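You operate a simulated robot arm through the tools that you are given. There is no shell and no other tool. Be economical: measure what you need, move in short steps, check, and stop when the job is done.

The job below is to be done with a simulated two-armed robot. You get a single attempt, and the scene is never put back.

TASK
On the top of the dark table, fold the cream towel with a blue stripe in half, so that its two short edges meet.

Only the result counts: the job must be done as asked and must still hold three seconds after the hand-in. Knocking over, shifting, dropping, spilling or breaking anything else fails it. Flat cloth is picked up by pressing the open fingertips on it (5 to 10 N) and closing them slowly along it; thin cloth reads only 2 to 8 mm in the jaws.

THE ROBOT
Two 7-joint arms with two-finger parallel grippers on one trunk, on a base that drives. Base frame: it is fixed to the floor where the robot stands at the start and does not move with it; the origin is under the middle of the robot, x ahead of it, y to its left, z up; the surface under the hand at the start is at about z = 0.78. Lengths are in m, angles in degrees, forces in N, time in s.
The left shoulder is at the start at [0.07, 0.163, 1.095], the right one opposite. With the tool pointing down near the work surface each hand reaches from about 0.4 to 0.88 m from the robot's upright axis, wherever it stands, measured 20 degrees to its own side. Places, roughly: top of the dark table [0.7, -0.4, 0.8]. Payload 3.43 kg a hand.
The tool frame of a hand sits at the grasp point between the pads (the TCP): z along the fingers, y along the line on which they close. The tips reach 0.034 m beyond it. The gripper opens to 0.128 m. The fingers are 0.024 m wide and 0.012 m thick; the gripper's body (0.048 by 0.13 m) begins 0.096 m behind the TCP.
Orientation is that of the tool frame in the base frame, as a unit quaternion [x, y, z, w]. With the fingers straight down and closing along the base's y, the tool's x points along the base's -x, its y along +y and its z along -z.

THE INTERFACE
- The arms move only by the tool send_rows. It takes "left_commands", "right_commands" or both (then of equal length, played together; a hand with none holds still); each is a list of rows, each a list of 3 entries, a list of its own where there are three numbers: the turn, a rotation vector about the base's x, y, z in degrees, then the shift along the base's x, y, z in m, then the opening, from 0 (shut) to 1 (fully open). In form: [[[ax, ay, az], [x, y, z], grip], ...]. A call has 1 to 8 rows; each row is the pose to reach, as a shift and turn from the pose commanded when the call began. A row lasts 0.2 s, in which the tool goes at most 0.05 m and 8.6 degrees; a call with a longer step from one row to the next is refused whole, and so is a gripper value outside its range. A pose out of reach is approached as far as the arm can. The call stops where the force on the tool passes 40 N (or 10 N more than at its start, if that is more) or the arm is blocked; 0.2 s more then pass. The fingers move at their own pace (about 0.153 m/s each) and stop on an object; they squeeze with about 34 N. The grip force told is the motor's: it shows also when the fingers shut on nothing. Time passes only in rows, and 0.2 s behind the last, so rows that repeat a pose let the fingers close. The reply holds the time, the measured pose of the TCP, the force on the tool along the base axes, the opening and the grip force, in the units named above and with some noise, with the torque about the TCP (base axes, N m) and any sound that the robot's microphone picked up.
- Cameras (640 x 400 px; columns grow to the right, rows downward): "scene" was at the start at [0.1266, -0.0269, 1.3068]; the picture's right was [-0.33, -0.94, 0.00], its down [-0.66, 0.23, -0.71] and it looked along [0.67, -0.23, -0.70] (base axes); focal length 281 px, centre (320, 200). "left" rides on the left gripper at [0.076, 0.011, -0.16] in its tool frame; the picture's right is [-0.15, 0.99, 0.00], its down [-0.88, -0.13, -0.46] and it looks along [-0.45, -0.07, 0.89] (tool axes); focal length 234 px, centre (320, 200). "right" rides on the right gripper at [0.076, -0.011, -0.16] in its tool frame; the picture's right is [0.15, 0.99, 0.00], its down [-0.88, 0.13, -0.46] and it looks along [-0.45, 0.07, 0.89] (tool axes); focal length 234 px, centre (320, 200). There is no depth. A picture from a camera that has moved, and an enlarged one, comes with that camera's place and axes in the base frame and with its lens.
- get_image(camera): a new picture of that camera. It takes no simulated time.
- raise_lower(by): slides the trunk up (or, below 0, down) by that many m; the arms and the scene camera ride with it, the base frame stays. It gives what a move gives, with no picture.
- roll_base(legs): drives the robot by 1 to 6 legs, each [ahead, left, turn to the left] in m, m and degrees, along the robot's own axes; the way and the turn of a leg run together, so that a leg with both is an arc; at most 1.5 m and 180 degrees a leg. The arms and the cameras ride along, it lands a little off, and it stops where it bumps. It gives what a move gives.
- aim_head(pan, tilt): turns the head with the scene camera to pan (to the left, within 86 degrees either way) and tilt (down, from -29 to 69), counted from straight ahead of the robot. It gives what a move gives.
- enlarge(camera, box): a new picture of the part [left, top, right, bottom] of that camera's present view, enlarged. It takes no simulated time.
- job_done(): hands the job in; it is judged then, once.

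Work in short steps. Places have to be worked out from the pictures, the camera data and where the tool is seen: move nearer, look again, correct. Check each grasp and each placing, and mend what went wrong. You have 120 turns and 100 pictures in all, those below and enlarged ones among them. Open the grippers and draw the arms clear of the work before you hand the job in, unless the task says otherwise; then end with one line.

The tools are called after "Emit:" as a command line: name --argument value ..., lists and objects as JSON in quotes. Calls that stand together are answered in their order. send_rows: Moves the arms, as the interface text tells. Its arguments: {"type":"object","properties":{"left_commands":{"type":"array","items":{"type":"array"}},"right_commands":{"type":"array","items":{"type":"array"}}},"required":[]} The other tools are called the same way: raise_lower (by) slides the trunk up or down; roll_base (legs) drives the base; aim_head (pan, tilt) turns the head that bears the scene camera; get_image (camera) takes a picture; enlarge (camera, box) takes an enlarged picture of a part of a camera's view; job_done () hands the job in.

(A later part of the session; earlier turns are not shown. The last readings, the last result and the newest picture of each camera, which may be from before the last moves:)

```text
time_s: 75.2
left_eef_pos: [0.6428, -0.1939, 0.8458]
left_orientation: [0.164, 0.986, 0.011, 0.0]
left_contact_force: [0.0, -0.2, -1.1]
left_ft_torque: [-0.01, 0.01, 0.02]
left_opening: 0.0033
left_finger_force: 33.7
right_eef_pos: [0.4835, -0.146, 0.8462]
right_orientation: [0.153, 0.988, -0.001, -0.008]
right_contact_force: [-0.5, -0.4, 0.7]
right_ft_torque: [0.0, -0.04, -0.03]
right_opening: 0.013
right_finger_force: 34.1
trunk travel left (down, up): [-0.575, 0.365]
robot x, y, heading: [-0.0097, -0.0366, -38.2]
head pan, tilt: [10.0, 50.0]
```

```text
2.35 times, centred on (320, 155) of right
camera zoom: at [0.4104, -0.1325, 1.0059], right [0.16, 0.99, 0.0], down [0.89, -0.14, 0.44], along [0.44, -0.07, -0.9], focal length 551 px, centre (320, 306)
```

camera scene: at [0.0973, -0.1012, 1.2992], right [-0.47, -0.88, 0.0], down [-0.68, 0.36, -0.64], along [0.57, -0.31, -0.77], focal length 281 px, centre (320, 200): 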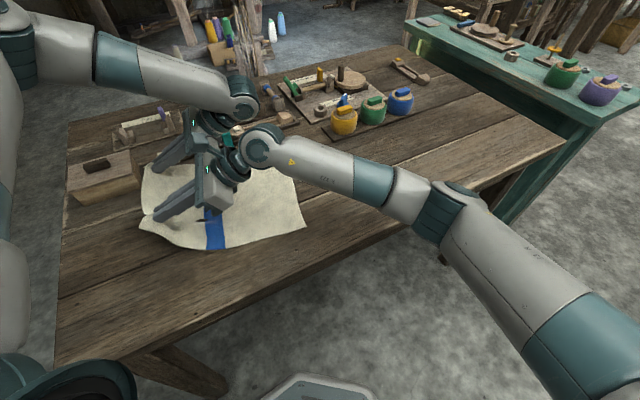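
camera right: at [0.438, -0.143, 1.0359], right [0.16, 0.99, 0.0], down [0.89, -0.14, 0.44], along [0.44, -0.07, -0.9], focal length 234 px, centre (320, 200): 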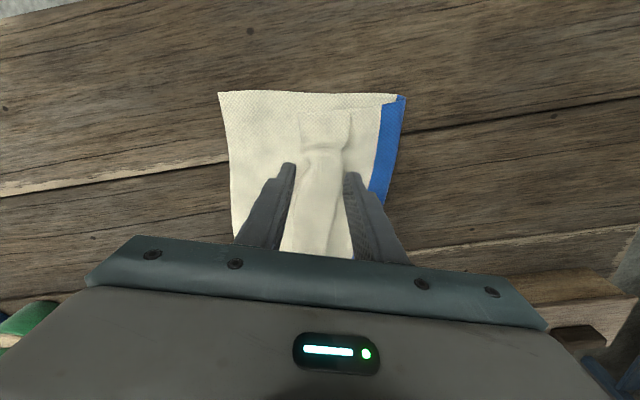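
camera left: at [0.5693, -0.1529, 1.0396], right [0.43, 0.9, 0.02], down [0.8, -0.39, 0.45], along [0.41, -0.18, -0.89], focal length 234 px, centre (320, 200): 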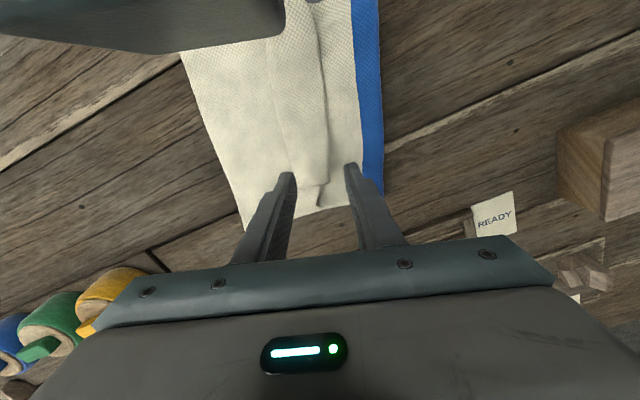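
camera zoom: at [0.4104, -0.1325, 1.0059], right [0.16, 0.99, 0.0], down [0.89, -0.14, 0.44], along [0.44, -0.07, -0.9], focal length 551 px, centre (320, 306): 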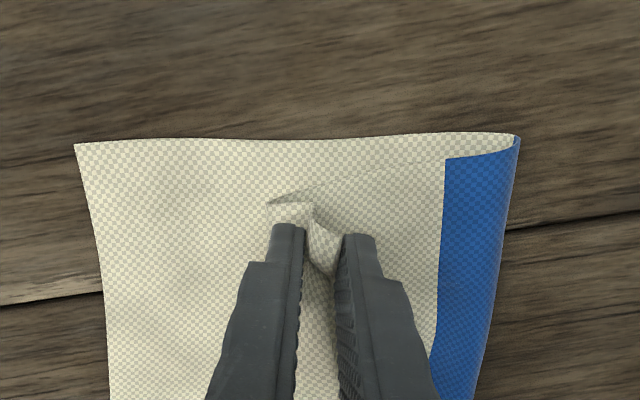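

Both hands hold only the flap's edge. I'll carry it forward over the crease toward B–C, keeping low, so the top layer lies down.

Emit:
send_rows --left_commands '[[[0, 0, 0], [-0.003, -0.012, 0.005], 0], [[0, 0, 0], [-0.006, -0.024, 0.005], 0], [[0, 0, 0], [-0.009, -0.036, 0.002], 0], [[0, 0, 0], [-0.012, -0.048, -0.004], 0], [[0, 0, 0], [-0.014, -0.058, -0.01], 0], [[0, 0, 0], [-0.016, -0.066, -0.016], 0]]' --right_commands '[[[0, 0, 0], [-0.003, -0.013, 0.005], 0], [[0, 0, 0], [-0.006, -0.026, 0.005], 0], [[0, 0, 0], [-0.009, -0.039, 0.002], 0], [[0, 0, 0], [-0.013, -0.052, -0.004], 0], [[0, 0, 0], [-0.016, -0.064, -0.01], 0], [[0, 0, 0], [-0.018, -0.074, -0.016], 0]]'

Emit:
enlarge --camera "scene" --box '[200, 120, 360, 250]'

Emit:
get_image --camera "right"

```text
time_s: 76.6
left_eef_pos: [0.6262, -0.2599, 0.8299]
left_orientation: [0.166, 0.986, 0.009, 0.0]
left_contact_force: [-0.8, -0.3, -0.2]
left_ft_torque: [0.03, 0.01, 0.02]
left_opening: 0.0033
left_finger_force: 34.4
right_eef_pos: [0.4655, -0.2196, 0.8308]
right_orientation: [0.154, 0.988, -0.001, -0.006]
right_contact_force: [-0.4, -0.5, 0.5]
right_ft_torque: [0.01, 0.03, -0.04]
right_opening: 0.013
right_finger_force: 34.4
trunk travel left (down, up): [-0.575, 0.365]
robot x, y, heading: [-0.0098, -0.0377, -38.2]
head pan, tilt: [10.0, 50.0]
```

```text
3.08 times, centred on (280, 185) of scene
camera zoom: at [0.0969, -0.1046, 1.2991], right [-0.47, -0.88, 0.0], down [-0.67, 0.36, -0.64], along [0.57, -0.3, -0.77], focal length 866 px, centre (443, 246)
```

zoom: 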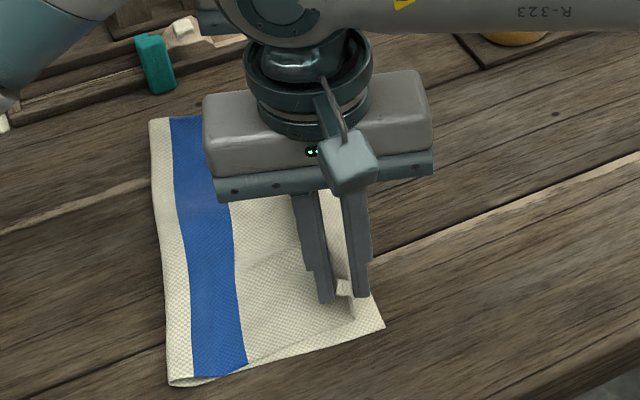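

```text
13 pictures are left
camera right: at [0.3927, -0.207, 0.9898], right [0.16, 0.99, 0.0], down [0.89, -0.14, 0.44], along [0.44, -0.07, -0.9], focal length 234 px, centre (320, 200)
```

right: 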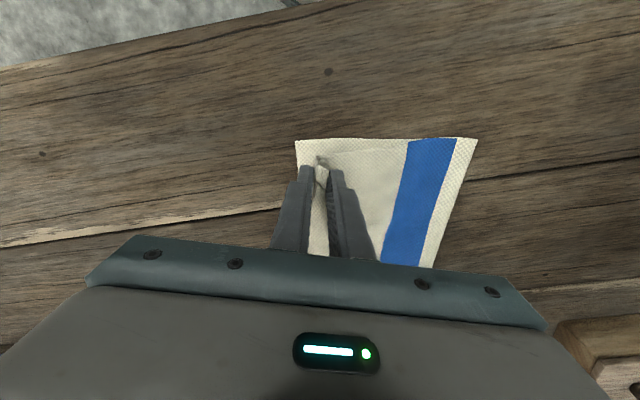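

The edge is near B–C, with the fold now ~0.155 m from B–C. I'll check through the left camera for slack before releasing.

Emit:
get_image --camera "left"

```text
12 pictures are left
camera left: at [0.5557, -0.2273, 0.9908], right [0.46, 0.89, 0.02], down [0.79, -0.42, 0.45], along [0.41, -0.19, -0.89], focal length 234 px, centre (320, 200)
```

left: 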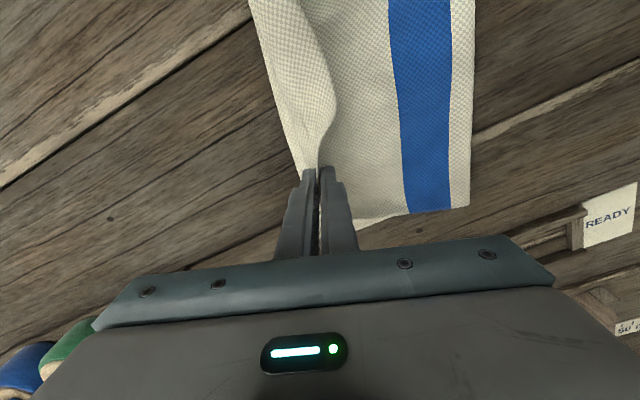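

The middle of the flap is still folded back, pushing things forward. But this new grip holds the edge upright, so cloth leaves it along the fingers — much better. I'll retreat once more to lay it flat and re-advance with a tilt, so the cloth leaves backward naturally.

Emit:
send_rows --left_commands '[[[0, 0, 0], [0.008, 0.033, 0.015], 0], [[0, 0, 0], [0.016, 0.067, 0.03], 0], [[0, 0, 0], [0.025, 0.1, 0.04], 0], [[0, 0, 0], [0.034, 0.135, 0.045], 0], [[0, 0, 0], [0.042, 0.17, 0.045], 0], [[0, 0, 0], [0.051, 0.205, 0.045], 0], [[0, 0, 0], [0.06, 0.24, 0.035], 0], [[0, 0, 0], [0.068, 0.276, 0.025], 0]]' --right_commands '[[[0, 0, 0], [0.008, 0.033, 0.015], 0], [[0, 0, 0], [0.016, 0.067, 0.03], 0], [[0, 0, 0], [0.025, 0.1, 0.04], 0], [[0, 0, 0], [0.034, 0.135, 0.045], 0], [[0, 0, 0], [0.042, 0.17, 0.045], 0], [[0, 0, 0], [0.051, 0.205, 0.045], 0], [[0, 0, 0], [0.06, 0.24, 0.035], 0], [[0, 0, 0], [0.068, 0.276, 0.025], 0]]'

Emit:
get_image --camera "scene"

```text
time_s: 78.4
left_eef_pos: [0.6912, 0.0154, 0.8549]
left_orientation: [0.168, 0.986, 0.007, -0.001]
left_contact_force: [-12.8, -7.6, 2.9]
left_ft_torque: [-0.22, 0.34, 0.21]
left_opening: 0.0033
left_finger_force: 34.6
right_eef_pos: [0.5078, -0.0682, 0.8758]
right_orientation: [0.154, 0.988, -0.001, -0.006]
right_contact_force: [13.1, 7.7, -1.9]
right_ft_torque: [0.18, -0.26, 0.08]
right_opening: 0.0111
right_finger_force: 33.6
right hand out of reach, approached as far as the arm can: row 5, 6, 7, 8
trunk travel left (down, up): [-0.575, 0.365]
robot x, y, heading: [-0.0075, -0.0386, -38.3]
head pan, tilt: [10.0, 50.0]
```

```text
11 pictures are left
camera scene: at [0.0966, -0.1028, 1.2993], right [-0.47, -0.88, 0.0], down [-0.67, 0.36, -0.64], along [0.57, -0.31, -0.77], focal length 281 px, centre (320, 200)
```

scene: 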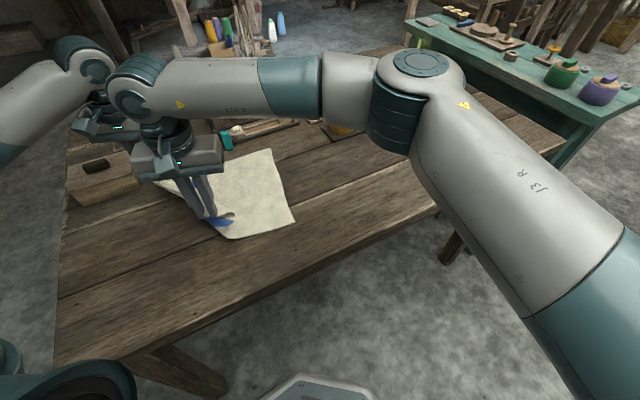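

The right arm hit its reach limit; the left went the full way. I'll bring the left back 10 cm and shift the base left along y by the same amount, so both end at their target.

Emit:
send_rows --left_commands '[[[0, 0, 0], [-0.003, -0.033, 0.01], 0], [[0, 0, 0], [-0.003, -0.066, 0.015], 0], [[0, 0, 0], [-0.003, -0.1, 0.015], 0]]'

Emit:
roll_base --legs '[[-0.062, 0.078, 0]]'

Emit:
send_rows --right_commands '[[[0, 0, 0], [0.008, 0.008, -0.005], 0], [[0, 0, 0], [0.016, 0.016, -0.01], 0], [[0, 0, 0], [0.023, 0.024, -0.01], 0]]'

Emit:
get_image --camera "scene"

```text
time_s: 79.2
left_eef_pos: [0.6916, -0.0847, 0.8699]
left_orientation: [0.166, 0.986, 0.01, -0.001]
left_contact_force: [0.3, -1.0, 0.1]
left_ft_torque: [-0.01, 0.0, 0.04]
left_opening: 0.0033
left_finger_force: 33.3
right_eef_pos: [0.508, -0.0698, 0.8754]
right_orientation: [0.154, 0.988, 0.0, -0.007]
right_contact_force: [0.3, 0.7, 0.3]
right_ft_torque: [0.04, 0.01, -0.03]
right_opening: 0.0113
right_finger_force: 34.1
trunk travel left (down, up): [-0.575, 0.365]
robot x, y, heading: [-0.0082, -0.0356, -38.3]
head pan, tilt: [10.0, 50.0]
```

```text
time_s: 80.4
left_eef_pos: [0.6909, 0.0138, 0.8684]
left_orientation: [0.166, 0.986, 0.009, -0.001]
left_contact_force: [-0.2, 0.7, 0.3]
left_ft_torque: [-0.06, -0.01, 0.02]
left_opening: 0.0035
left_finger_force: 33.6
right_eef_pos: [0.507, 0.0302, 0.8755]
right_orientation: [0.155, 0.988, -0.001, -0.007]
right_contact_force: [0.0, -0.8, -0.4]
right_ft_torque: [-0.03, -0.01, -0.02]
right_opening: 0.0109
right_finger_force: 34.0
trunk travel left (down, up): [-0.575, 0.365]
robot x, y, heading: [-0.0124, 0.062, -38.3]
head pan, tilt: [10.0, 50.0]
```

```text
time_s: 81.2
left_eef_pos: [0.6896, 0.0148, 0.87]
left_orientation: [0.166, 0.986, 0.009, -0.001]
left_contact_force: [-0.1, -1.5, 1.0]
left_ft_torque: [0.01, 0.0, 0.02]
left_opening: 0.0034
left_finger_force: 33.8
right_eef_pos: [0.5076, 0.0295, 0.8756]
right_orientation: [0.154, 0.988, -0.001, -0.007]
right_contact_force: [-0.2, 0.5, -0.7]
right_ft_torque: [0.02, 0.0, -0.02]
right_opening: 0.011
right_finger_force: 33.9
right hand out of reach, approached as far as the arm can: row 1, 2, 3
trunk travel left (down, up): [-0.575, 0.365]
robot x, y, heading: [-0.0122, 0.06, -38.5]
head pan, tilt: [10.0, 50.0]
```

```text
10 pictures are left
camera scene: at [0.0964, -0.0057, 1.2991], right [-0.47, -0.88, 0.0], down [-0.68, 0.36, -0.64], along [0.57, -0.3, -0.77], focal length 281 px, centre (320, 200)
```

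scene: 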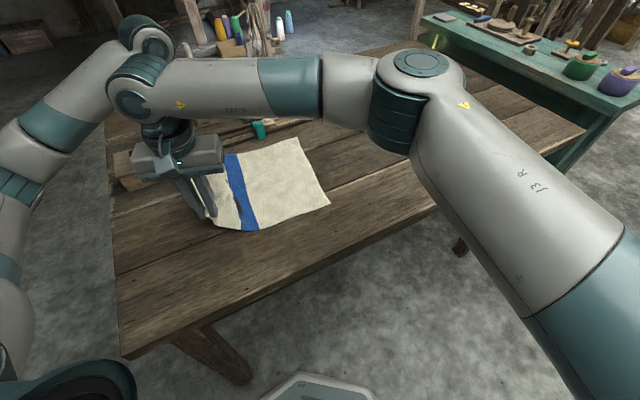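

The towel lies flat again: C≈(0.457,-0.224), B≈(0.717,-0.263). Now I advance with the fingers tilting to 40°, tips to ~9 cm short of B–C, keeping low.

Emit:
send_rows --left_commands '[[[0, 0, 0], [-0.002, -0.025, 0.005], 0], [[5, -0.8, 0], [-0.005, -0.05, 0.008], 0], [[10, -1.5, 0], [-0.008, -0.075, 0.008], 0], [[16, -2.4, 0], [-0.011, -0.1, 0.005], 0], [[22, -3.3, 0], [-0.014, -0.125, 0.0], 0], [[28, -4.2, 0], [-0.017, -0.15, -0.008], 0], [[34, -5.1, 0], [-0.02, -0.176, -0.016], 0], [[40, -6, 0], [-0.022, -0.202, -0.024], 0]]' --right_commands '[[[0, 0, 0], [-0.002, -0.024, 0.005], 0], [[5, -0.8, 0], [-0.004, -0.048, 0.006], 0], [[10, -1.5, 0], [-0.006, -0.072, 0.005], 0], [[16, -2.4, 0], [-0.008, -0.096, 0.0], 0], [[22, -3.3, 0], [-0.01, -0.12, -0.007], 0], [[28, -4.2, 0], [-0.012, -0.144, -0.015], 0], [[34, -5.1, 0], [-0.014, -0.168, -0.023], 0], [[40, -6, 0], [-0.016, -0.1905, -0.03], 0]]'

Emit:
enlarge --camera "scene" --box '[200, 110, 380, 250]'

```text
time_s: 83.0
left_eef_pos: [0.6671, -0.1897, 0.845]
left_orientation: [0.155, 0.921, 0.356, -0.006]
left_contact_force: [-0.9, 0.0, -0.2]
left_ft_torque: [-0.03, 0.0, 0.01]
left_opening: 0.0034
left_finger_force: 34.6
right_eef_pos: [0.4903, -0.162, 0.8459]
right_orientation: [0.143, 0.927, 0.346, -0.008]
right_contact_force: [1.3, -0.2, 0.5]
right_ft_torque: [0.03, 0.05, -0.04]
right_opening: 0.0111
right_finger_force: 33.9
trunk travel left (down, up): [-0.575, 0.365]
robot x, y, heading: [-0.0098, 0.0622, -38.1]
head pan, tilt: [10.0, 50.0]
```

```text
2.86 times, centred on (290, 180) of scene
camera zoom: at [0.0954, -0.0089, 1.2991], right [-0.47, -0.88, 0.0], down [-0.67, 0.36, -0.64], along [0.57, -0.3, -0.77], focal length 804 px, centre (406, 257)
```

zoom: 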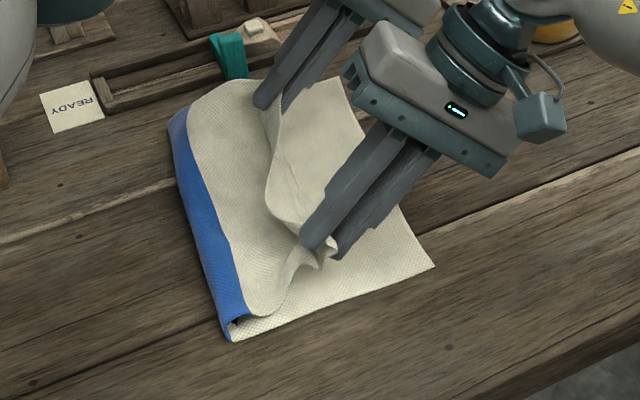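

The fold is at the stripe (0.173 m from C), and the edge stands up in the grips with cloth arching backward — just right. I carry it the last 8 cm and lower.

Emit:
send_rows --left_commands '[[[0, 0, 0], [-0.0015, -0.013, -0.002], 0], [[0, 0, 0], [-0.003, -0.026, -0.005], 0], [[0, 0, 0], [-0.0045, -0.039, -0.008], 0], [[0, 0, 0], [-0.006, -0.052, -0.012], 0], [[0, 0, 0], [-0.0075, -0.065, -0.016], 0], [[0, 0, 0], [-0.009, -0.077, -0.021], 0]]' --right_commands '[[[0, 0, 0], [-0.0013, -0.013, -0.002], 0], [[0, 0, 0], [-0.0026, -0.026, -0.005], 0], [[0, 0, 0], [-0.004, -0.039, -0.008], 0], [[0, 0, 0], [-0.0053, -0.053, -0.012], 0], [[0, 0, 0], [-0.0067, -0.066, -0.016], 0], [[0, 0, 0], [-0.008, -0.079, -0.021], 0]]'

Emit:
enlarge --camera "scene" --box '[200, 110, 380, 250]'

```text
time_s: 84.4
left_eef_pos: [0.6549, -0.2621, 0.8291]
left_orientation: [0.155, 0.922, 0.355, -0.007]
left_contact_force: [-0.9, -0.4, 0.5]
left_ft_torque: [-0.03, 0.02, 0.01]
left_opening: 0.0033
left_finger_force: 33.7
left hand out of reach, approached as far as the arm can: row 6
right_eef_pos: [0.4825, -0.2391, 0.8245]
right_orientation: [0.142, 0.928, 0.345, -0.009]
right_contact_force: [-0.5, 0.1, -0.9]
right_ft_torque: [-0.02, 0.05, -0.04]
right_opening: 0.0114
right_finger_force: 34.0
trunk travel left (down, up): [-0.575, 0.365]
robot x, y, heading: [-0.0091, 0.0587, -38.3]
head pan, tilt: [10.0, 50.0]
```

```text
2.86 times, centred on (290, 180) of scene
camera zoom: at [0.0962, -0.0059, 1.2992], right [-0.47, -0.88, 0.0], down [-0.67, 0.36, -0.64], along [0.57, -0.3, -0.77], focal length 804 px, centre (406, 257)
```

zoom: 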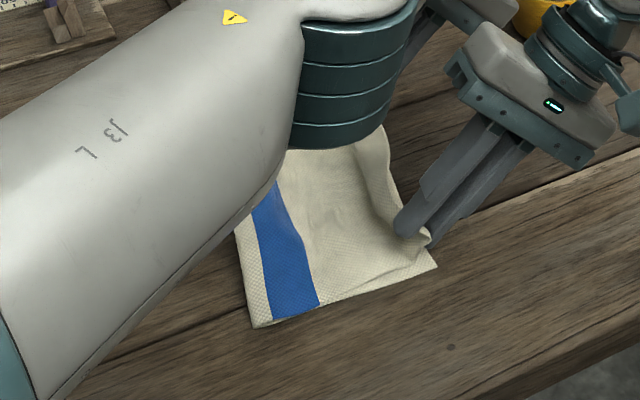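

The fold slipped 1.6 cm during this last stretch (0.157 m now), so the top has excess. I'll redo the advance with the hands kept lower and already tilted, driven by the base so the pose stays constant. First retreat: arms 10 cm, base 18 cm.

Emit:
send_rows --left_commands '[[[0, 0, 0], [0.004, 0.025, 0.012], 0], [[0, 0, 0], [0.008, 0.05, 0.022], 0], [[0, 0, 0], [0.012, 0.075, 0.03], 0], [[0, 0, 0], [0.015, 0.095, 0.03], 0]]' --right_commands '[[[0, 0, 0], [0.004, 0.025, 0.012], 0], [[0, 0, 0], [0.008, 0.05, 0.022], 0], [[0, 0, 0], [0.012, 0.075, 0.03], 0], [[0, 0, 0], [0.015, 0.095, 0.03], 0]]'

Emit:
roll_base --legs '[[-0.09, 0.16, 0]]'

Emit:
send_rows --left_commands '[[[0, 0, 0], [0, 0, -0.012], 0], [[0, 0, 0], [0, 0, -0.024], 0], [[0, 0, 0], [0, 0, -0.032], 0]]' --right_commands '[[[0, 0, 0], [0, 0, -0.012], 0], [[0, 0, 0], [0, 0, -0.024], 0], [[0, 0, 0], [0, 0, -0.028], 0]]'

Emit:
get_image --camera "scene"

```text
time_s: 85.4
left_eef_pos: [0.6707, -0.1648, 0.857]
left_orientation: [0.154, 0.923, 0.354, -0.006]
left_contact_force: [-0.3, -0.7, -0.7]
left_ft_torque: [-0.09, 0.0, 0.0]
left_opening: 0.0031
left_finger_force: 34.1
right_eef_pos: [0.4978, -0.1449, 0.8557]
right_orientation: [0.142, 0.928, 0.346, -0.009]
right_contact_force: [0.5, 0.2, -0.2]
right_ft_torque: [-0.04, 0.05, 0.0]
right_opening: 0.0112
right_finger_force: 34.0
trunk travel left (down, up): [-0.575, 0.365]
robot x, y, heading: [-0.011, 0.0639, -38.2]
head pan, tilt: [10.0, 50.0]
```

```text
time_s: 86.9
left_eef_pos: [0.6992, 0.0148, 0.8569]
left_orientation: [0.156, 0.922, 0.354, -0.006]
left_contact_force: [0.7, 0.1, 0.4]
left_ft_torque: [-0.03, 0.04, 0.01]
left_opening: 0.0036
left_finger_force: 33.7
right_eef_pos: [0.5252, 0.0353, 0.856]
right_orientation: [0.142, 0.928, 0.344, -0.008]
right_contact_force: [0.2, -0.4, 0.8]
right_ft_torque: [-0.02, 0.02, 0.0]
right_opening: 0.0112
right_finger_force: 33.6
trunk travel left (down, up): [-0.575, 0.365]
robot x, y, heading: [0.0173, 0.2423, -38.2]
head pan, tilt: [10.0, 50.0]
```

```text
time_s: 87.7
left_eef_pos: [0.6981, 0.0129, 0.8237]
left_orientation: [0.156, 0.922, 0.354, -0.006]
left_contact_force: [0.7, -0.6, 0.1]
left_ft_torque: [-0.05, 0.01, 0.0]
left_opening: 0.0034
left_finger_force: 33.9
right_eef_pos: [0.5247, 0.0343, 0.8263]
right_orientation: [0.142, 0.928, 0.344, -0.009]
right_contact_force: [-0.2, 0.0, 0.1]
right_ft_torque: [0.0, 0.02, -0.04]
right_opening: 0.0111
right_finger_force: 34.1
trunk travel left (down, up): [-0.575, 0.365]
robot x, y, heading: [0.0175, 0.2428, -38.9]
head pan, tilt: [10.0, 50.0]
```

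```text
7 pictures are left
camera scene: at [0.1247, 0.1745, 1.2991], right [-0.47, -0.88, 0.0], down [-0.67, 0.36, -0.64], along [0.57, -0.3, -0.77], focal length 281 px, centre (320, 200)
```

scene: 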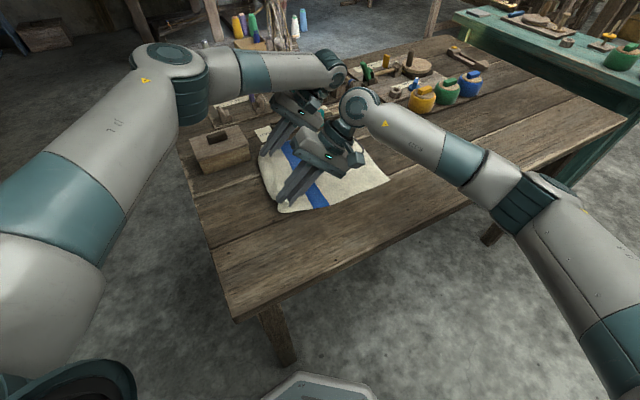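

Flat, with the tips ~2 cm above the table and tilted 40°. I now drive the base so the hands sweep 24 cm low across the towel.

Emit:
roll_base --legs '[[0.121, -0.207, 0]]'

Emit:
get_image --camera "scene"

```text
time_s: 89.5
left_eef_pos: [0.6655, -0.2247, 0.8243]
left_orientation: [0.155, 0.922, 0.355, -0.006]
left_contact_force: [-0.7, 0.4, 0.6]
left_ft_torque: [-0.02, -0.01, 0.02]
left_opening: 0.0033
left_finger_force: 34.2
right_eef_pos: [0.4918, -0.2008, 0.8278]
right_orientation: [0.142, 0.928, 0.344, -0.008]
right_contact_force: [-0.4, -0.4, -0.5]
right_ft_torque: [0.02, 0.0, -0.01]
right_opening: 0.0113
right_finger_force: 33.9
trunk travel left (down, up): [-0.575, 0.365]
robot x, y, heading: [-0.0155, 0.0081, -38.5]
head pan, tilt: [10.0, 50.0]
```

```text
6 pictures are left
camera scene: at [0.0915, -0.0618, 1.2991], right [-0.48, -0.88, 0.0], down [-0.67, 0.36, -0.64], along [0.57, -0.3, -0.77], focal length 281 px, centre (320, 200)
```

scene: 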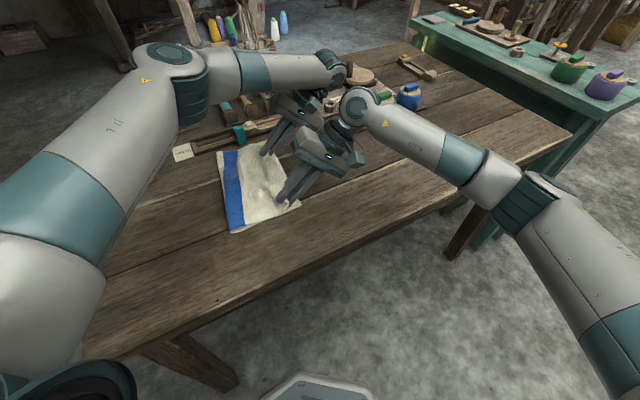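

The fold lies at the stripe with hardly any white beyond. I'll enlarge once for precise distances.

Emit:
enlarge --camera "scene" --box '[205, 130, 325, 240]'

```text
3.64 times, centred on (265, 185) of scene
camera zoom: at [0.0915, -0.0618, 1.2991], right [-0.48, -0.88, 0.0], down [-0.67, 0.36, -0.64], along [0.57, -0.3, -0.77], focal length 1023 px, centre (520, 254)
```

zoom: 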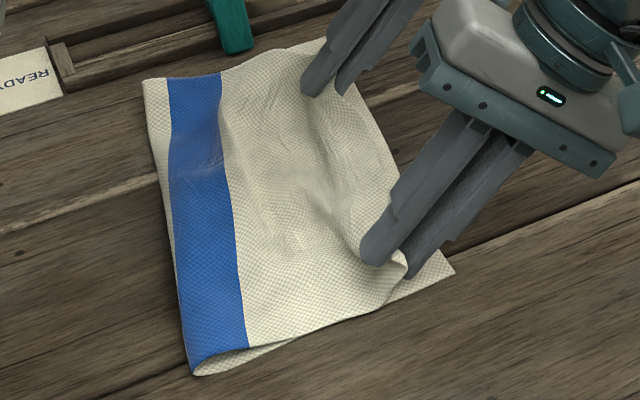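

Near side is right (0.172 m), but the far side's fold is ~2.5 cm too far forward: the left hand led. I'll retreat by the base once more, set the left hand 2 cm back, and sweep again.

Emit:
send_rows --left_commands '[[[0, 0, 0], [0, 0, 0.012], 0], [[0, 0, 0], [0, 0, 0.028], 0]]' --right_commands '[[[0, 0, 0], [0, 0, 0.012], 0], [[0, 0, 0], [0, 0, 0.028], 0]]'

Emit:
roll_base --legs '[[-0.121, 0.207, 0]]'

Emit:
send_rows --left_commands '[[[0, 0, 0], [0, 0.012, -0.01], 0], [[0, 0, 0], [0.0, 0.024, -0.02], 0], [[0, 0, 0], [0.0, 0.024, -0.028], 0]]' --right_commands '[[[0, 0, 0], [0, 0, -0.01], 0], [[0, 0, 0], [0, 0, -0.02], 0], [[0, 0, 0], [0, 0, -0.029], 0]]'

Emit:
roll_base --legs '[[0.121, -0.207, 0]]'

Emit:
enlarge --camera "scene" --box '[205, 130, 345, 250]'

```text
time_s: 90.1
left_eef_pos: [0.6653, -0.2229, 0.8521]
left_orientation: [0.155, 0.922, 0.354, -0.006]
left_contact_force: [-0.6, 0.0, -0.5]
left_ft_torque: [-0.09, -0.01, 0.0]
left_opening: 0.0035
left_finger_force: 33.4
right_eef_pos: [0.4915, -0.2007, 0.8567]
right_orientation: [0.143, 0.928, 0.344, -0.008]
right_contact_force: [-0.1, 0.1, 0.5]
right_ft_torque: [0.0, -0.01, -0.03]
right_opening: 0.0114
right_finger_force: 34.3
trunk travel left (down, up): [-0.575, 0.365]
robot x, y, heading: [-0.0151, 0.0091, -38.7]
head pan, tilt: [10.0, 50.0]
```

```text
time_s: 91.8
left_eef_pos: [0.6979, 0.0115, 0.8518]
left_orientation: [0.157, 0.922, 0.354, -0.006]
left_contact_force: [-0.7, 0.0, -0.2]
left_ft_torque: [-0.05, 0.02, 0.01]
left_opening: 0.0033
left_finger_force: 34.1
right_eef_pos: [0.5249, 0.0335, 0.8553]
right_orientation: [0.144, 0.928, 0.345, -0.008]
right_contact_force: [0.3, -0.6, -0.4]
right_ft_torque: [-0.02, 0.02, -0.01]
right_opening: 0.0111
right_finger_force: 33.8
trunk travel left (down, up): [-0.575, 0.365]
robot x, y, heading: [0.0164, 0.2421, -38.5]
head pan, tilt: [10.0, 50.0]
```

```text
time_s: 92.6
left_eef_pos: [0.6978, 0.034, 0.8242]
left_orientation: [0.157, 0.922, 0.354, -0.006]
left_contact_force: [0.0, 0.4, 0.0]
left_ft_torque: [-0.03, 0.01, 0.02]
left_opening: 0.0031
left_finger_force: 34.5
right_eef_pos: [0.5244, 0.0328, 0.8262]
right_orientation: [0.144, 0.928, 0.344, -0.008]
right_contact_force: [0.5, 0.1, 0.6]
right_ft_torque: [0.01, 0.0, -0.01]
right_opening: 0.0114
right_finger_force: 34.1
trunk travel left (down, up): [-0.575, 0.365]
robot x, y, heading: [0.0169, 0.244, -38.5]
head pan, tilt: [10.0, 50.0]
```

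```text
time_s: 94.4
left_eef_pos: [0.6634, -0.2035, 0.8242]
left_orientation: [0.158, 0.922, 0.355, -0.005]
left_contact_force: [-0.3, -0.6, 0.0]
left_ft_torque: [-0.04, 0.04, 0.02]
left_opening: 0.0032
left_finger_force: 34.3
right_eef_pos: [0.4914, -0.2043, 0.8268]
right_orientation: [0.145, 0.928, 0.344, -0.007]
right_contact_force: [0.9, 0.1, 0.1]
right_ft_torque: [0.04, 0.0, -0.03]
right_opening: 0.0114
right_finger_force: 34.0
trunk travel left (down, up): [-0.575, 0.365]
robot x, y, heading: [-0.0146, 0.0051, -38.5]
head pan, tilt: [10.0, 50.0]
```

```text
3.33 times, centred on (275, 190) of scene
camera zoom: at [0.0912, -0.0629, 1.2991], right [-0.48, -0.88, 0.0], down [-0.67, 0.37, -0.64], along [0.56, -0.31, -0.77], focal length 938 px, centre (470, 233)
```

zoom: 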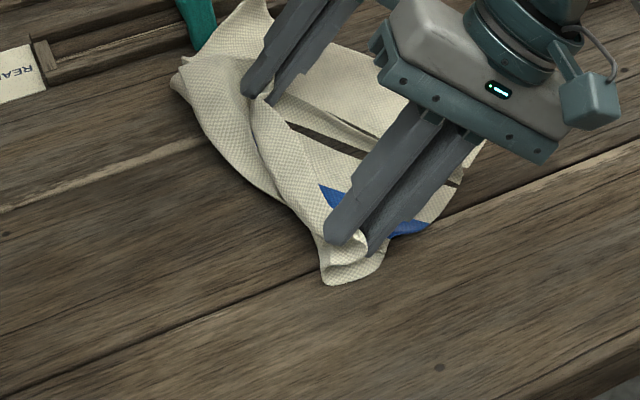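

Something shifted: the towel seems to have been dragged along and twisted this time. I need a full view.

Emit:
get_image --camera "scene"

```text
3 pictures are left
camera scene: at [0.0912, -0.0629, 1.2991], right [-0.48, -0.88, 0.0], down [-0.67, 0.37, -0.64], along [0.56, -0.31, -0.77], focal length 281 px, centre (320, 200)
```

scene: 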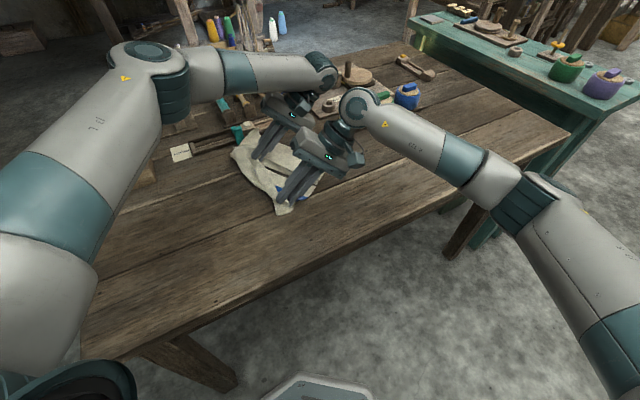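

The towel is crumpled, but both grips still hold. I'll straighten it by towing: raise the hands a little and drive back ~0.35 m in +y (slightly −x, to clear the wooden box), so the whole towel trails flat behind the hands in a known position.

Emit:
send_rows --left_commands '[[[0, 0, 0], [0, 0.01, 0.015], 0], [[0, 0, 0], [0, 0.02, 0.04], 0], [[0, 0, 0], [0, 0.02, 0.07], 0]]' --right_commands '[[[0, 0, 0], [0, 0.01, 0.015], 0], [[0, 0, 0], [0, 0.02, 0.04], 0], [[0, 0, 0], [0, 0.02, 0.07], 0]]'

Emit:
roll_base --legs '[[-0.2336, 0.2616, 0]]'

Emit:
send_rows --left_commands '[[[0, 0, 0], [0, 0, -0.02], 0], [[0, 0, 0], [0, 0.005, -0.04], 0], [[0, 0, 0], [0, 0.01, -0.055], 0]]' --right_commands '[[[0, 0, 0], [0, 0, -0.02], 0], [[0, 0, 0], [0, 0.005, -0.04], 0], [[0, 0, 0], [0, 0.01, -0.055], 0]]'

Emit:
get_image --camera "scene"

```text
time_s: 95.2
left_eef_pos: [0.6629, -0.1823, 0.8949]
left_orientation: [0.158, 0.922, 0.354, -0.005]
left_contact_force: [0.0, 0.4, 0.1]
left_ft_torque: [-0.1, 0.03, 0.0]
left_opening: 0.0031
left_finger_force: 33.8
right_eef_pos: [0.4905, -0.1848, 0.8978]
right_orientation: [0.144, 0.928, 0.345, -0.006]
right_contact_force: [0.6, 0.2, 0.7]
right_ft_torque: [-0.01, -0.01, -0.05]
right_opening: 0.0114
right_finger_force: 33.5
trunk travel left (down, up): [-0.575, 0.365]
robot x, y, heading: [-0.0153, 0.0051, -38.7]
head pan, tilt: [10.0, 50.0]
```

```text
time_s: 97.5
left_eef_pos: [0.6445, 0.1726, 0.8938]
left_orientation: [0.157, 0.922, 0.354, -0.006]
left_contact_force: [-0.2, 0.5, 0.7]
left_ft_torque: [-0.03, 0.04, 0.04]
left_opening: 0.0032
left_finger_force: 34.1
right_eef_pos: [0.4705, 0.1696, 0.8977]
right_orientation: [0.144, 0.927, 0.345, -0.008]
right_contact_force: [0.3, -1.4, 0.9]
right_ft_torque: [-0.02, 0.01, -0.02]
right_opening: 0.0112
right_finger_force: 34.0
trunk travel left (down, up): [-0.575, 0.365]
robot x, y, heading: [-0.0345, 0.3605, -38.7]
head pan, tilt: [10.0, 50.0]
```

```text
time_s: 98.3
left_eef_pos: [0.6447, 0.1828, 0.8389]
left_orientation: [0.156, 0.922, 0.354, -0.006]
left_contact_force: [-0.7, 0.5, 0.1]
left_ft_torque: [-0.07, 0.0, 0.02]
left_opening: 0.0034
left_finger_force: 34.0
right_eef_pos: [0.4703, 0.1789, 0.8403]
right_orientation: [0.144, 0.928, 0.345, -0.008]
right_contact_force: [0.8, -0.4, 0.3]
right_ft_torque: [-0.02, 0.01, 0.01]
right_opening: 0.011
right_finger_force: 34.1
trunk travel left (down, up): [-0.575, 0.365]
robot x, y, heading: [-0.033, 0.3616, -38.7]
head pan, tilt: [10.0, 50.0]
```

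```text
2 pictures are left
camera scene: at [0.0718, 0.2907, 1.2991], right [-0.48, -0.88, 0.0], down [-0.67, 0.37, -0.64], along [0.56, -0.31, -0.77], focal length 281 px, centre (320, 200)
```

scene: 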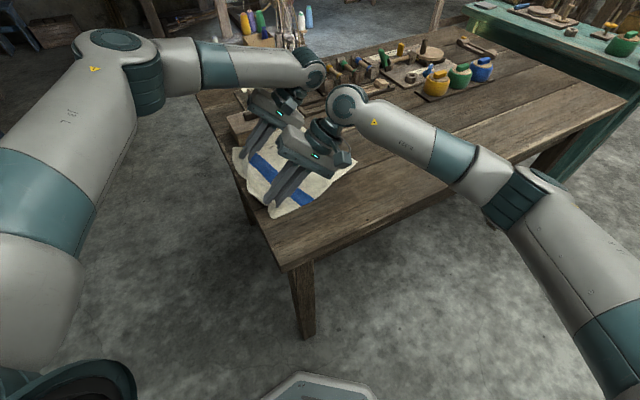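

The towel is nearly flat with a little slack left; long edges run ~7–12° off the y axis. I'll tow 8.5 cm more to pull it taut, with the left hand 2 cm further back to square the hand line to the towel.

Emit:
send_rows --left_commands '[[[0, 0, 0], [0, 0.01, 0.005], 0], [[0, 0, 0], [0, 0.02, 0.01], 0]]' --right_commands '[[[0, 0, 0], [0, 0, 0.005], 0], [[0, 0, 0], [0, 0, 0.01], 0]]'

Emit:
roll_base --legs '[[-0.053, 0.0663, 0]]'

```text
time_s: 98.9
left_eef_pos: [0.644, 0.2006, 0.8489]
left_orientation: [0.158, 0.922, 0.354, -0.006]
left_contact_force: [-1.1, 0.2, -0.2]
left_ft_torque: [-0.07, 0.03, -0.05]
left_opening: 0.0033
left_finger_force: 34.2
right_eef_pos: [0.4714, 0.1806, 0.8511]
right_orientation: [0.144, 0.927, 0.345, -0.007]
right_contact_force: [-0.5, -0.4, 0.2]
right_ft_torque: [-0.02, -0.01, -0.01]
right_opening: 0.011
right_finger_force: 33.5
trunk travel left (down, up): [-0.575, 0.365]
robot x, y, heading: [-0.0344, 0.3585, -38.5]
head pan, tilt: [10.0, 50.0]
```

```text
time_s: 100.0
left_eef_pos: [0.6436, 0.288, 0.8499]
left_orientation: [0.156, 0.922, 0.354, -0.006]
left_contact_force: [1.0, 0.3, 0.1]
left_ft_torque: [-0.04, -0.01, 0.07]
left_opening: 0.0034
left_finger_force: 33.8
right_eef_pos: [0.4723, 0.2659, 0.8517]
right_orientation: [0.143, 0.928, 0.344, -0.008]
right_contact_force: [0.1, 0.2, 0.4]
right_ft_torque: [-0.05, 0.02, 0.0]
right_opening: 0.0112
right_finger_force: 33.7
trunk travel left (down, up): [-0.575, 0.365]
robot x, y, heading: [-0.0359, 0.4422, -38.4]
head pan, tilt: [10.0, 50.0]
```

Positions suggest it is now taut, C ≈(0.517,-0.05). I sweep the hands low along the towel by 0.29 m with the base, then look.

Emit:
roll_base --legs '[[0.207, -0.202, 0]]'

Emit:
enlarge --camera "scene" --box '[190, 90, 430, 240]'

```text
time_s: 102.0
left_eef_pos: [0.6803, -0.0024, 0.8492]
left_orientation: [0.157, 0.922, 0.355, -0.006]
left_contact_force: [0.6, 0.2, -0.3]
left_ft_torque: [-0.03, 0.0, 0.02]
left_opening: 0.0033
left_finger_force: 34.6
right_eef_pos: [0.5061, -0.0225, 0.8516]
right_orientation: [0.144, 0.928, 0.345, -0.008]
right_contact_force: [0.0, -0.2, -0.3]
right_ft_torque: [0.0, 0.02, -0.05]
right_opening: 0.0111
right_finger_force: 33.9
trunk travel left (down, up): [-0.575, 0.365]
robot x, y, heading: [-0.0031, 0.1572, -38.6]
head pan, tilt: [10.0, 50.0]
```

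```text
2.67 times, centred on (310, 165) of scene
camera zoom: at [0.1068, 0.0869, 1.2991], right [-0.48, -0.88, 0.0], down [-0.67, 0.37, -0.64], along [0.56, -0.31, -0.77], focal length 750 px, centre (347, 293)
```

zoom: 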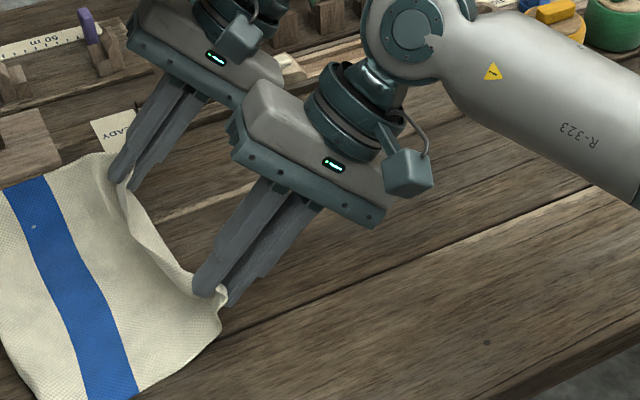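

The fold slips because this stiff cloth bulges when carried low. A better way: swing the upper half like a plate — pull the cloth up until it stands vertically over the midline (hand height sets the crease at half), then swing it over while tilting the hands with it. First I raise and untilt, moving back with the base.

Emit:
send_rows --left_commands '[[[-5, 0.7, 0], [-0.001, 0.01, 0.015], 0], [[-10, 1.5, 0], [-0.002, 0.02, 0.03], 0], [[-15, 2.2, 0], [-0.003, 0.032, 0.045], 0], [[-20, 3, 0], [-0.005, 0.044, 0.06], 0], [[-25, 3.7, 0], [-0.006, 0.056, 0.075], 0], [[-30, 4.5, 0], [-0.008, 0.068, 0.09], 0], [[-35, 5.2, 0], [-0.009, 0.08, 0.1], 0], [[-40, 6, 0], [-0.01, 0.09, 0.104], 0]]' --right_commands '[[[-5, 0.7, 0], [-0.001, 0.01, 0.015], 0], [[-10, 1.5, 0], [-0.002, 0.02, 0.03], 0], [[-15, 2.2, 0], [-0.003, 0.032, 0.045], 0], [[-20, 3, 0], [-0.005, 0.044, 0.06], 0], [[-25, 3.7, 0], [-0.006, 0.056, 0.075], 0], [[-30, 4.5, 0], [-0.008, 0.068, 0.09], 0], [[-35, 5.2, 0], [-0.009, 0.08, 0.1], 0], [[-40, 6, 0], [-0.01, 0.09, 0.104], 0]]'

Emit:
roll_base --legs '[[-0.106, 0.108, 0]]'

```text
time_s: 103.8
left_eef_pos: [0.67, 0.0892, 0.9533]
left_orientation: [0.167, 0.986, 0.007, 0.001]
left_contact_force: [0.0, 0.2, 0.0]
left_ft_torque: [0.02, -0.01, 0.01]
left_opening: 0.0033
left_finger_force: 34.2
right_eef_pos: [0.4969, 0.0691, 0.9564]
right_orientation: [0.155, 0.988, -0.003, -0.005]
right_contact_force: [0.5, -0.1, -0.5]
right_ft_torque: [-0.07, -0.03, -0.04]
right_opening: 0.011
right_finger_force: 33.9
trunk travel left (down, up): [-0.575, 0.365]
robot x, y, heading: [-0.0022, 0.1556, -38.3]
head pan, tilt: [10.0, 50.0]
```

```text
time_s: 105.2
left_eef_pos: [0.6547, 0.2373, 0.9526]
left_orientation: [0.168, 0.986, 0.008, 0.001]
left_contact_force: [0.4, 0.0, -0.9]
left_ft_torque: [0.04, 0.0, -0.01]
left_opening: 0.0032
left_finger_force: 34.2
right_eef_pos: [0.4807, 0.2176, 0.9563]
right_orientation: [0.156, 0.988, -0.002, -0.005]
right_contact_force: [-0.2, 0.3, 0.8]
right_ft_torque: [-0.03, 0.03, -0.01]
right_opening: 0.0111
right_finger_force: 34.0
trunk travel left (down, up): [-0.575, 0.365]
robot x, y, heading: [-0.0163, 0.3043, -38.6]
head pan, tilt: [10.0, 50.0]
```

Now further back and lower, so the towel lies out almost flat.

Emit:
roll_base --legs '[[-0.085, 0.084, 0]]'

Emit:
send_rows --left_commands '[[[0, 0, 0], [0, 0, -0.03], 0], [[0, 0, 0], [0, 0, -0.06], 0], [[0, 0, 0], [0, 0, -0.085], 0], [[0, 0, 0], [0, 0, -0.085], 0]]' --right_commands '[[[0, 0, 0], [0, 0, -0.03], 0], [[0, 0, 0], [0, 0, -0.06], 0], [[0, 0, 0], [0, 0, -0.088], 0], [[0, 0, 0], [0, 0, -0.088], 0]]'

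```text
time_s: 106.4
left_eef_pos: [0.6403, 0.3549, 0.9524]
left_orientation: [0.167, 0.986, 0.008, 0.0]
left_contact_force: [-0.5, -0.6, 0.4]
left_ft_torque: [0.03, 0.0, 0.06]
left_opening: 0.0034
left_finger_force: 33.9
right_eef_pos: [0.4669, 0.3347, 0.9565]
right_orientation: [0.156, 0.988, -0.002, -0.005]
right_contact_force: [0.2, 0.0, -0.4]
right_ft_torque: [-0.04, 0.0, -0.06]
right_opening: 0.011
right_finger_force: 33.9
trunk travel left (down, up): [-0.575, 0.365]
robot x, y, heading: [-0.0303, 0.4243, -38.3]
head pan, tilt: [10.0, 50.0]
```

```text
time_s: 107.4
left_eef_pos: [0.6407, 0.3564, 0.8683]
left_orientation: [0.168, 0.986, 0.008, 0.0]
left_contact_force: [-0.7, 1.1, -0.4]
left_ft_torque: [0.05, -0.05, -0.03]
left_opening: 0.0032
left_finger_force: 34.4
right_eef_pos: [0.4672, 0.3338, 0.8664]
right_orientation: [0.156, 0.988, -0.002, -0.006]
right_contact_force: [-0.7, 1.1, -1.5]
right_ft_torque: [-0.01, 0.0, -0.06]
right_opening: 0.0109
right_finger_force: 34.2
trunk travel left (down, up): [-0.575, 0.365]
robot x, y, heading: [-0.0247, 0.4232, -38.5]
head pan, tilt: [10.0, 50.0]
```

The crease would end up at the table's very end here. Instead I'll use the space: carry the edge A–D over to the −y side and tow the towel back to the table's middle, lying flat with B–C trailing; then I can swing A–D back over toward B–C with the hands leaning toward the robot. Raise, square the hand line, and drive.

Emit:
send_rows --left_commands '[[[0, 0, 0], [0, -0.005, 0.025], 0], [[0, 0, 0], [0, -0.01, 0.05], 0], [[0, 0, 0], [0, -0.016, 0.075], 0], [[0, 0, 0], [0, -0.022, 0.087], 0]]' --right_commands '[[[0, 0, 0], [0, 0, 0.025], 0], [[0, 0, 0], [0, 0, 0.05], 0], [[0, 0, 0], [0, 0, 0.075], 0], [[0, 0, 0], [0, 0, 0.087], 0]]'

Emit:
roll_base --legs '[[0.4295, -0.54, 0]]'

```text
time_s: 108.4
left_eef_pos: [0.6388, 0.3329, 0.9531]
left_orientation: [0.167, 0.986, 0.01, 0.0]
left_contact_force: [-0.6, 0.0, -1.0]
left_ft_torque: [0.06, 0.0, 0.0]
left_opening: 0.0031
left_finger_force: 34.4
right_eef_pos: [0.4666, 0.3344, 0.9535]
right_orientation: [0.155, 0.988, -0.001, -0.007]
right_contact_force: [0.0, 0.0, -0.4]
right_ft_torque: [0.01, 0.0, -0.03]
right_opening: 0.0112
right_finger_force: 33.9
trunk travel left (down, up): [-0.575, 0.365]
robot x, y, heading: [-0.0301, 0.4264, -38.6]
head pan, tilt: [10.0, 50.0]
```

```text
time_s: 112.2
left_eef_pos: [0.6308, -0.3606, 0.955]
left_orientation: [0.169, 0.986, 0.01, 0.0]
left_contact_force: [-0.6, -0.4, 0.2]
left_ft_torque: [0.06, -0.03, 0.02]
left_opening: 0.0032
left_finger_force: 34.1
right_eef_pos: [0.4589, -0.3576, 0.9542]
right_orientation: [0.158, 0.987, -0.001, -0.007]
right_contact_force: [-0.7, -0.8, 0.4]
right_ft_torque: [-0.01, 0.01, -0.05]
right_opening: 0.0109
right_finger_force: 34.0
trunk travel left (down, up): [-0.575, 0.365]
robot x, y, heading: [-0.0356, -0.2653, -38.9]
head pan, tilt: [10.0, 50.0]
```

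Hands are now at y≈-0.36. I'll lower and tow 6 cm more so the towel is certainly taut and aligned behind the hands.

Emit:
send_rows --left_commands '[[[0, 0, 0], [0, 0, -0.03], 0], [[0, 0, 0], [0, 0, -0.06], 0], [[0, 0, 0], [0, 0, -0.09], 0]]' --right_commands '[[[0, 0, 0], [0, 0, -0.03], 0], [[0, 0, 0], [0, 0, -0.06], 0], [[0, 0, 0], [0, 0, -0.09], 0]]'

Emit:
roll_base --legs '[[0.0377, -0.0467, 0]]'

```text
time_s: 113.0
left_eef_pos: [0.6314, -0.3576, 0.8624]
left_orientation: [0.169, 0.986, 0.009, -0.001]
left_contact_force: [0.9, 0.7, 0.2]
left_ft_torque: [0.08, 0.03, -0.03]
left_opening: 0.0034
left_finger_force: 33.8
right_eef_pos: [0.4608, -0.3574, 0.8626]
right_orientation: [0.158, 0.987, -0.001, -0.007]
right_contact_force: [0.1, 0.3, 0.2]
right_ft_torque: [0.04, -0.02, -0.05]
right_opening: 0.0111
right_finger_force: 34.1
trunk travel left (down, up): [-0.575, 0.365]
robot x, y, heading: [-0.0361, -0.2656, -38.8]
head pan, tilt: [10.0, 50.0]
```

```text
time_s: 114.0
left_eef_pos: [0.6307, -0.4182, 0.8632]
left_orientation: [0.169, 0.985, 0.009, 0.0]
left_contact_force: [0.4, -0.6, 0.0]
left_ft_torque: [0.1, 0.01, -0.02]
left_opening: 0.0035
left_finger_force: 33.7
right_eef_pos: [0.4601, -0.4174, 0.8639]
right_orientation: [0.157, 0.988, -0.001, -0.006]
right_contact_force: [0.8, -0.9, 0.1]
right_ft_torque: [0.02, -0.02, 0.0]
right_opening: 0.0111
right_finger_force: 34.3
trunk travel left (down, up): [-0.575, 0.365]
robot x, y, heading: [-0.0364, -0.3284, -39.0]
head pan, tilt: [10.0, 50.0]
```

Now I give the arms more room for leaning later: drive the base +0.16 m and return the hands by the same with the arms, ending again taut with a small extra tow.

Emit:
send_rows --left_commands '[[[0, 0, 0], [0, 0.01, 0.025], 0], [[0, 0, 0], [0, 0.02, 0.05], 0]]' --right_commands '[[[0, 0, 0], [0, 0.01, 0.025], 0], [[0, 0, 0], [0, 0.02, 0.05], 0]]'

Emit:
roll_base --legs '[[-0.101, 0.124, 0]]'

Emit:
send_rows --left_commands '[[[0, 0, 0], [0, -0.03, 0], 0], [[0, 0, 0], [0, -0.06, 0], 0], [[0, 0, 0], [0, -0.09, 0], 0], [[0, 0, 0], [0, -0.12, -0.01], 0], [[0, 0, 0], [0, -0.15, -0.03], 0], [[0, 0, 0], [0, -0.18, -0.05], 0], [[0, 0, 0], [0, -0.2, -0.05], 0]]' --right_commands '[[[0, 0, 0], [0, -0.03, 0], 0], [[0, 0, 0], [0, -0.06, 0], 0], [[0, 0, 0], [0, -0.09, 0], 0], [[0, 0, 0], [0, -0.12, -0.01], 0], [[0, 0, 0], [0, -0.15, -0.03], 0], [[0, 0, 0], [0, -0.18, -0.05], 0], [[0, 0, 0], [0, -0.2, -0.05], 0]]'

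```text
time_s: 114.6
left_eef_pos: [0.6302, -0.3961, 0.9138]
left_orientation: [0.169, 0.986, 0.01, 0.001]
left_contact_force: [-0.2, 0.5, 0.1]
left_ft_torque: [0.05, 0.04, 0.02]
left_opening: 0.0032
left_finger_force: 34.2
right_eef_pos: [0.4593, -0.3954, 0.9137]
right_orientation: [0.158, 0.987, 0.0, -0.005]
right_contact_force: [-0.3, 1.3, 0.3]
right_ft_torque: [-0.03, -0.01, -0.01]
right_opening: 0.0112
right_finger_force: 34.5
trunk travel left (down, up): [-0.575, 0.365]
robot x, y, heading: [-0.0386, -0.3228, -38.7]
head pan, tilt: [10.0, 50.0]
```

```text
time_s: 116.0
left_eef_pos: [0.6296, -0.2358, 0.9148]
left_orientation: [0.169, 0.985, 0.009, 0.001]
left_contact_force: [-0.6, -0.1, -1.4]
left_ft_torque: [0.03, -0.06, 0.02]
left_opening: 0.0033
left_finger_force: 34.1
right_eef_pos: [0.4593, -0.2357, 0.9137]
right_orientation: [0.158, 0.987, -0.002, -0.006]
right_contact_force: [-0.3, -0.5, 0.0]
right_ft_torque: [-0.02, -0.01, -0.05]
right_opening: 0.011
right_finger_force: 34.1
trunk travel left (down, up): [-0.575, 0.365]
robot x, y, heading: [-0.0383, -0.1661, -38.9]
head pan, tilt: [10.0, 50.0]
```

```text
time_s: 117.6
left_eef_pos: [0.6292, -0.4377, 0.864]
left_orientation: [0.169, 0.986, 0.009, 0.001]
left_contact_force: [-0.7, 0.3, 0.7]
left_ft_torque: [0.03, -0.03, -0.01]
left_opening: 0.0034
left_finger_force: 34.5
right_eef_pos: [0.4587, -0.4355, 0.8636]
right_orientation: [0.158, 0.987, 0.0, -0.006]
right_contact_force: [0.1, -0.3, -0.7]
right_ft_torque: [-0.03, -0.01, -0.02]
right_opening: 0.0109
right_finger_force: 34.1
trunk travel left (down, up): [-0.575, 0.365]
robot x, y, heading: [-0.038, -0.1651, -38.7]
head pan, tilt: [10.0, 50.0]
```

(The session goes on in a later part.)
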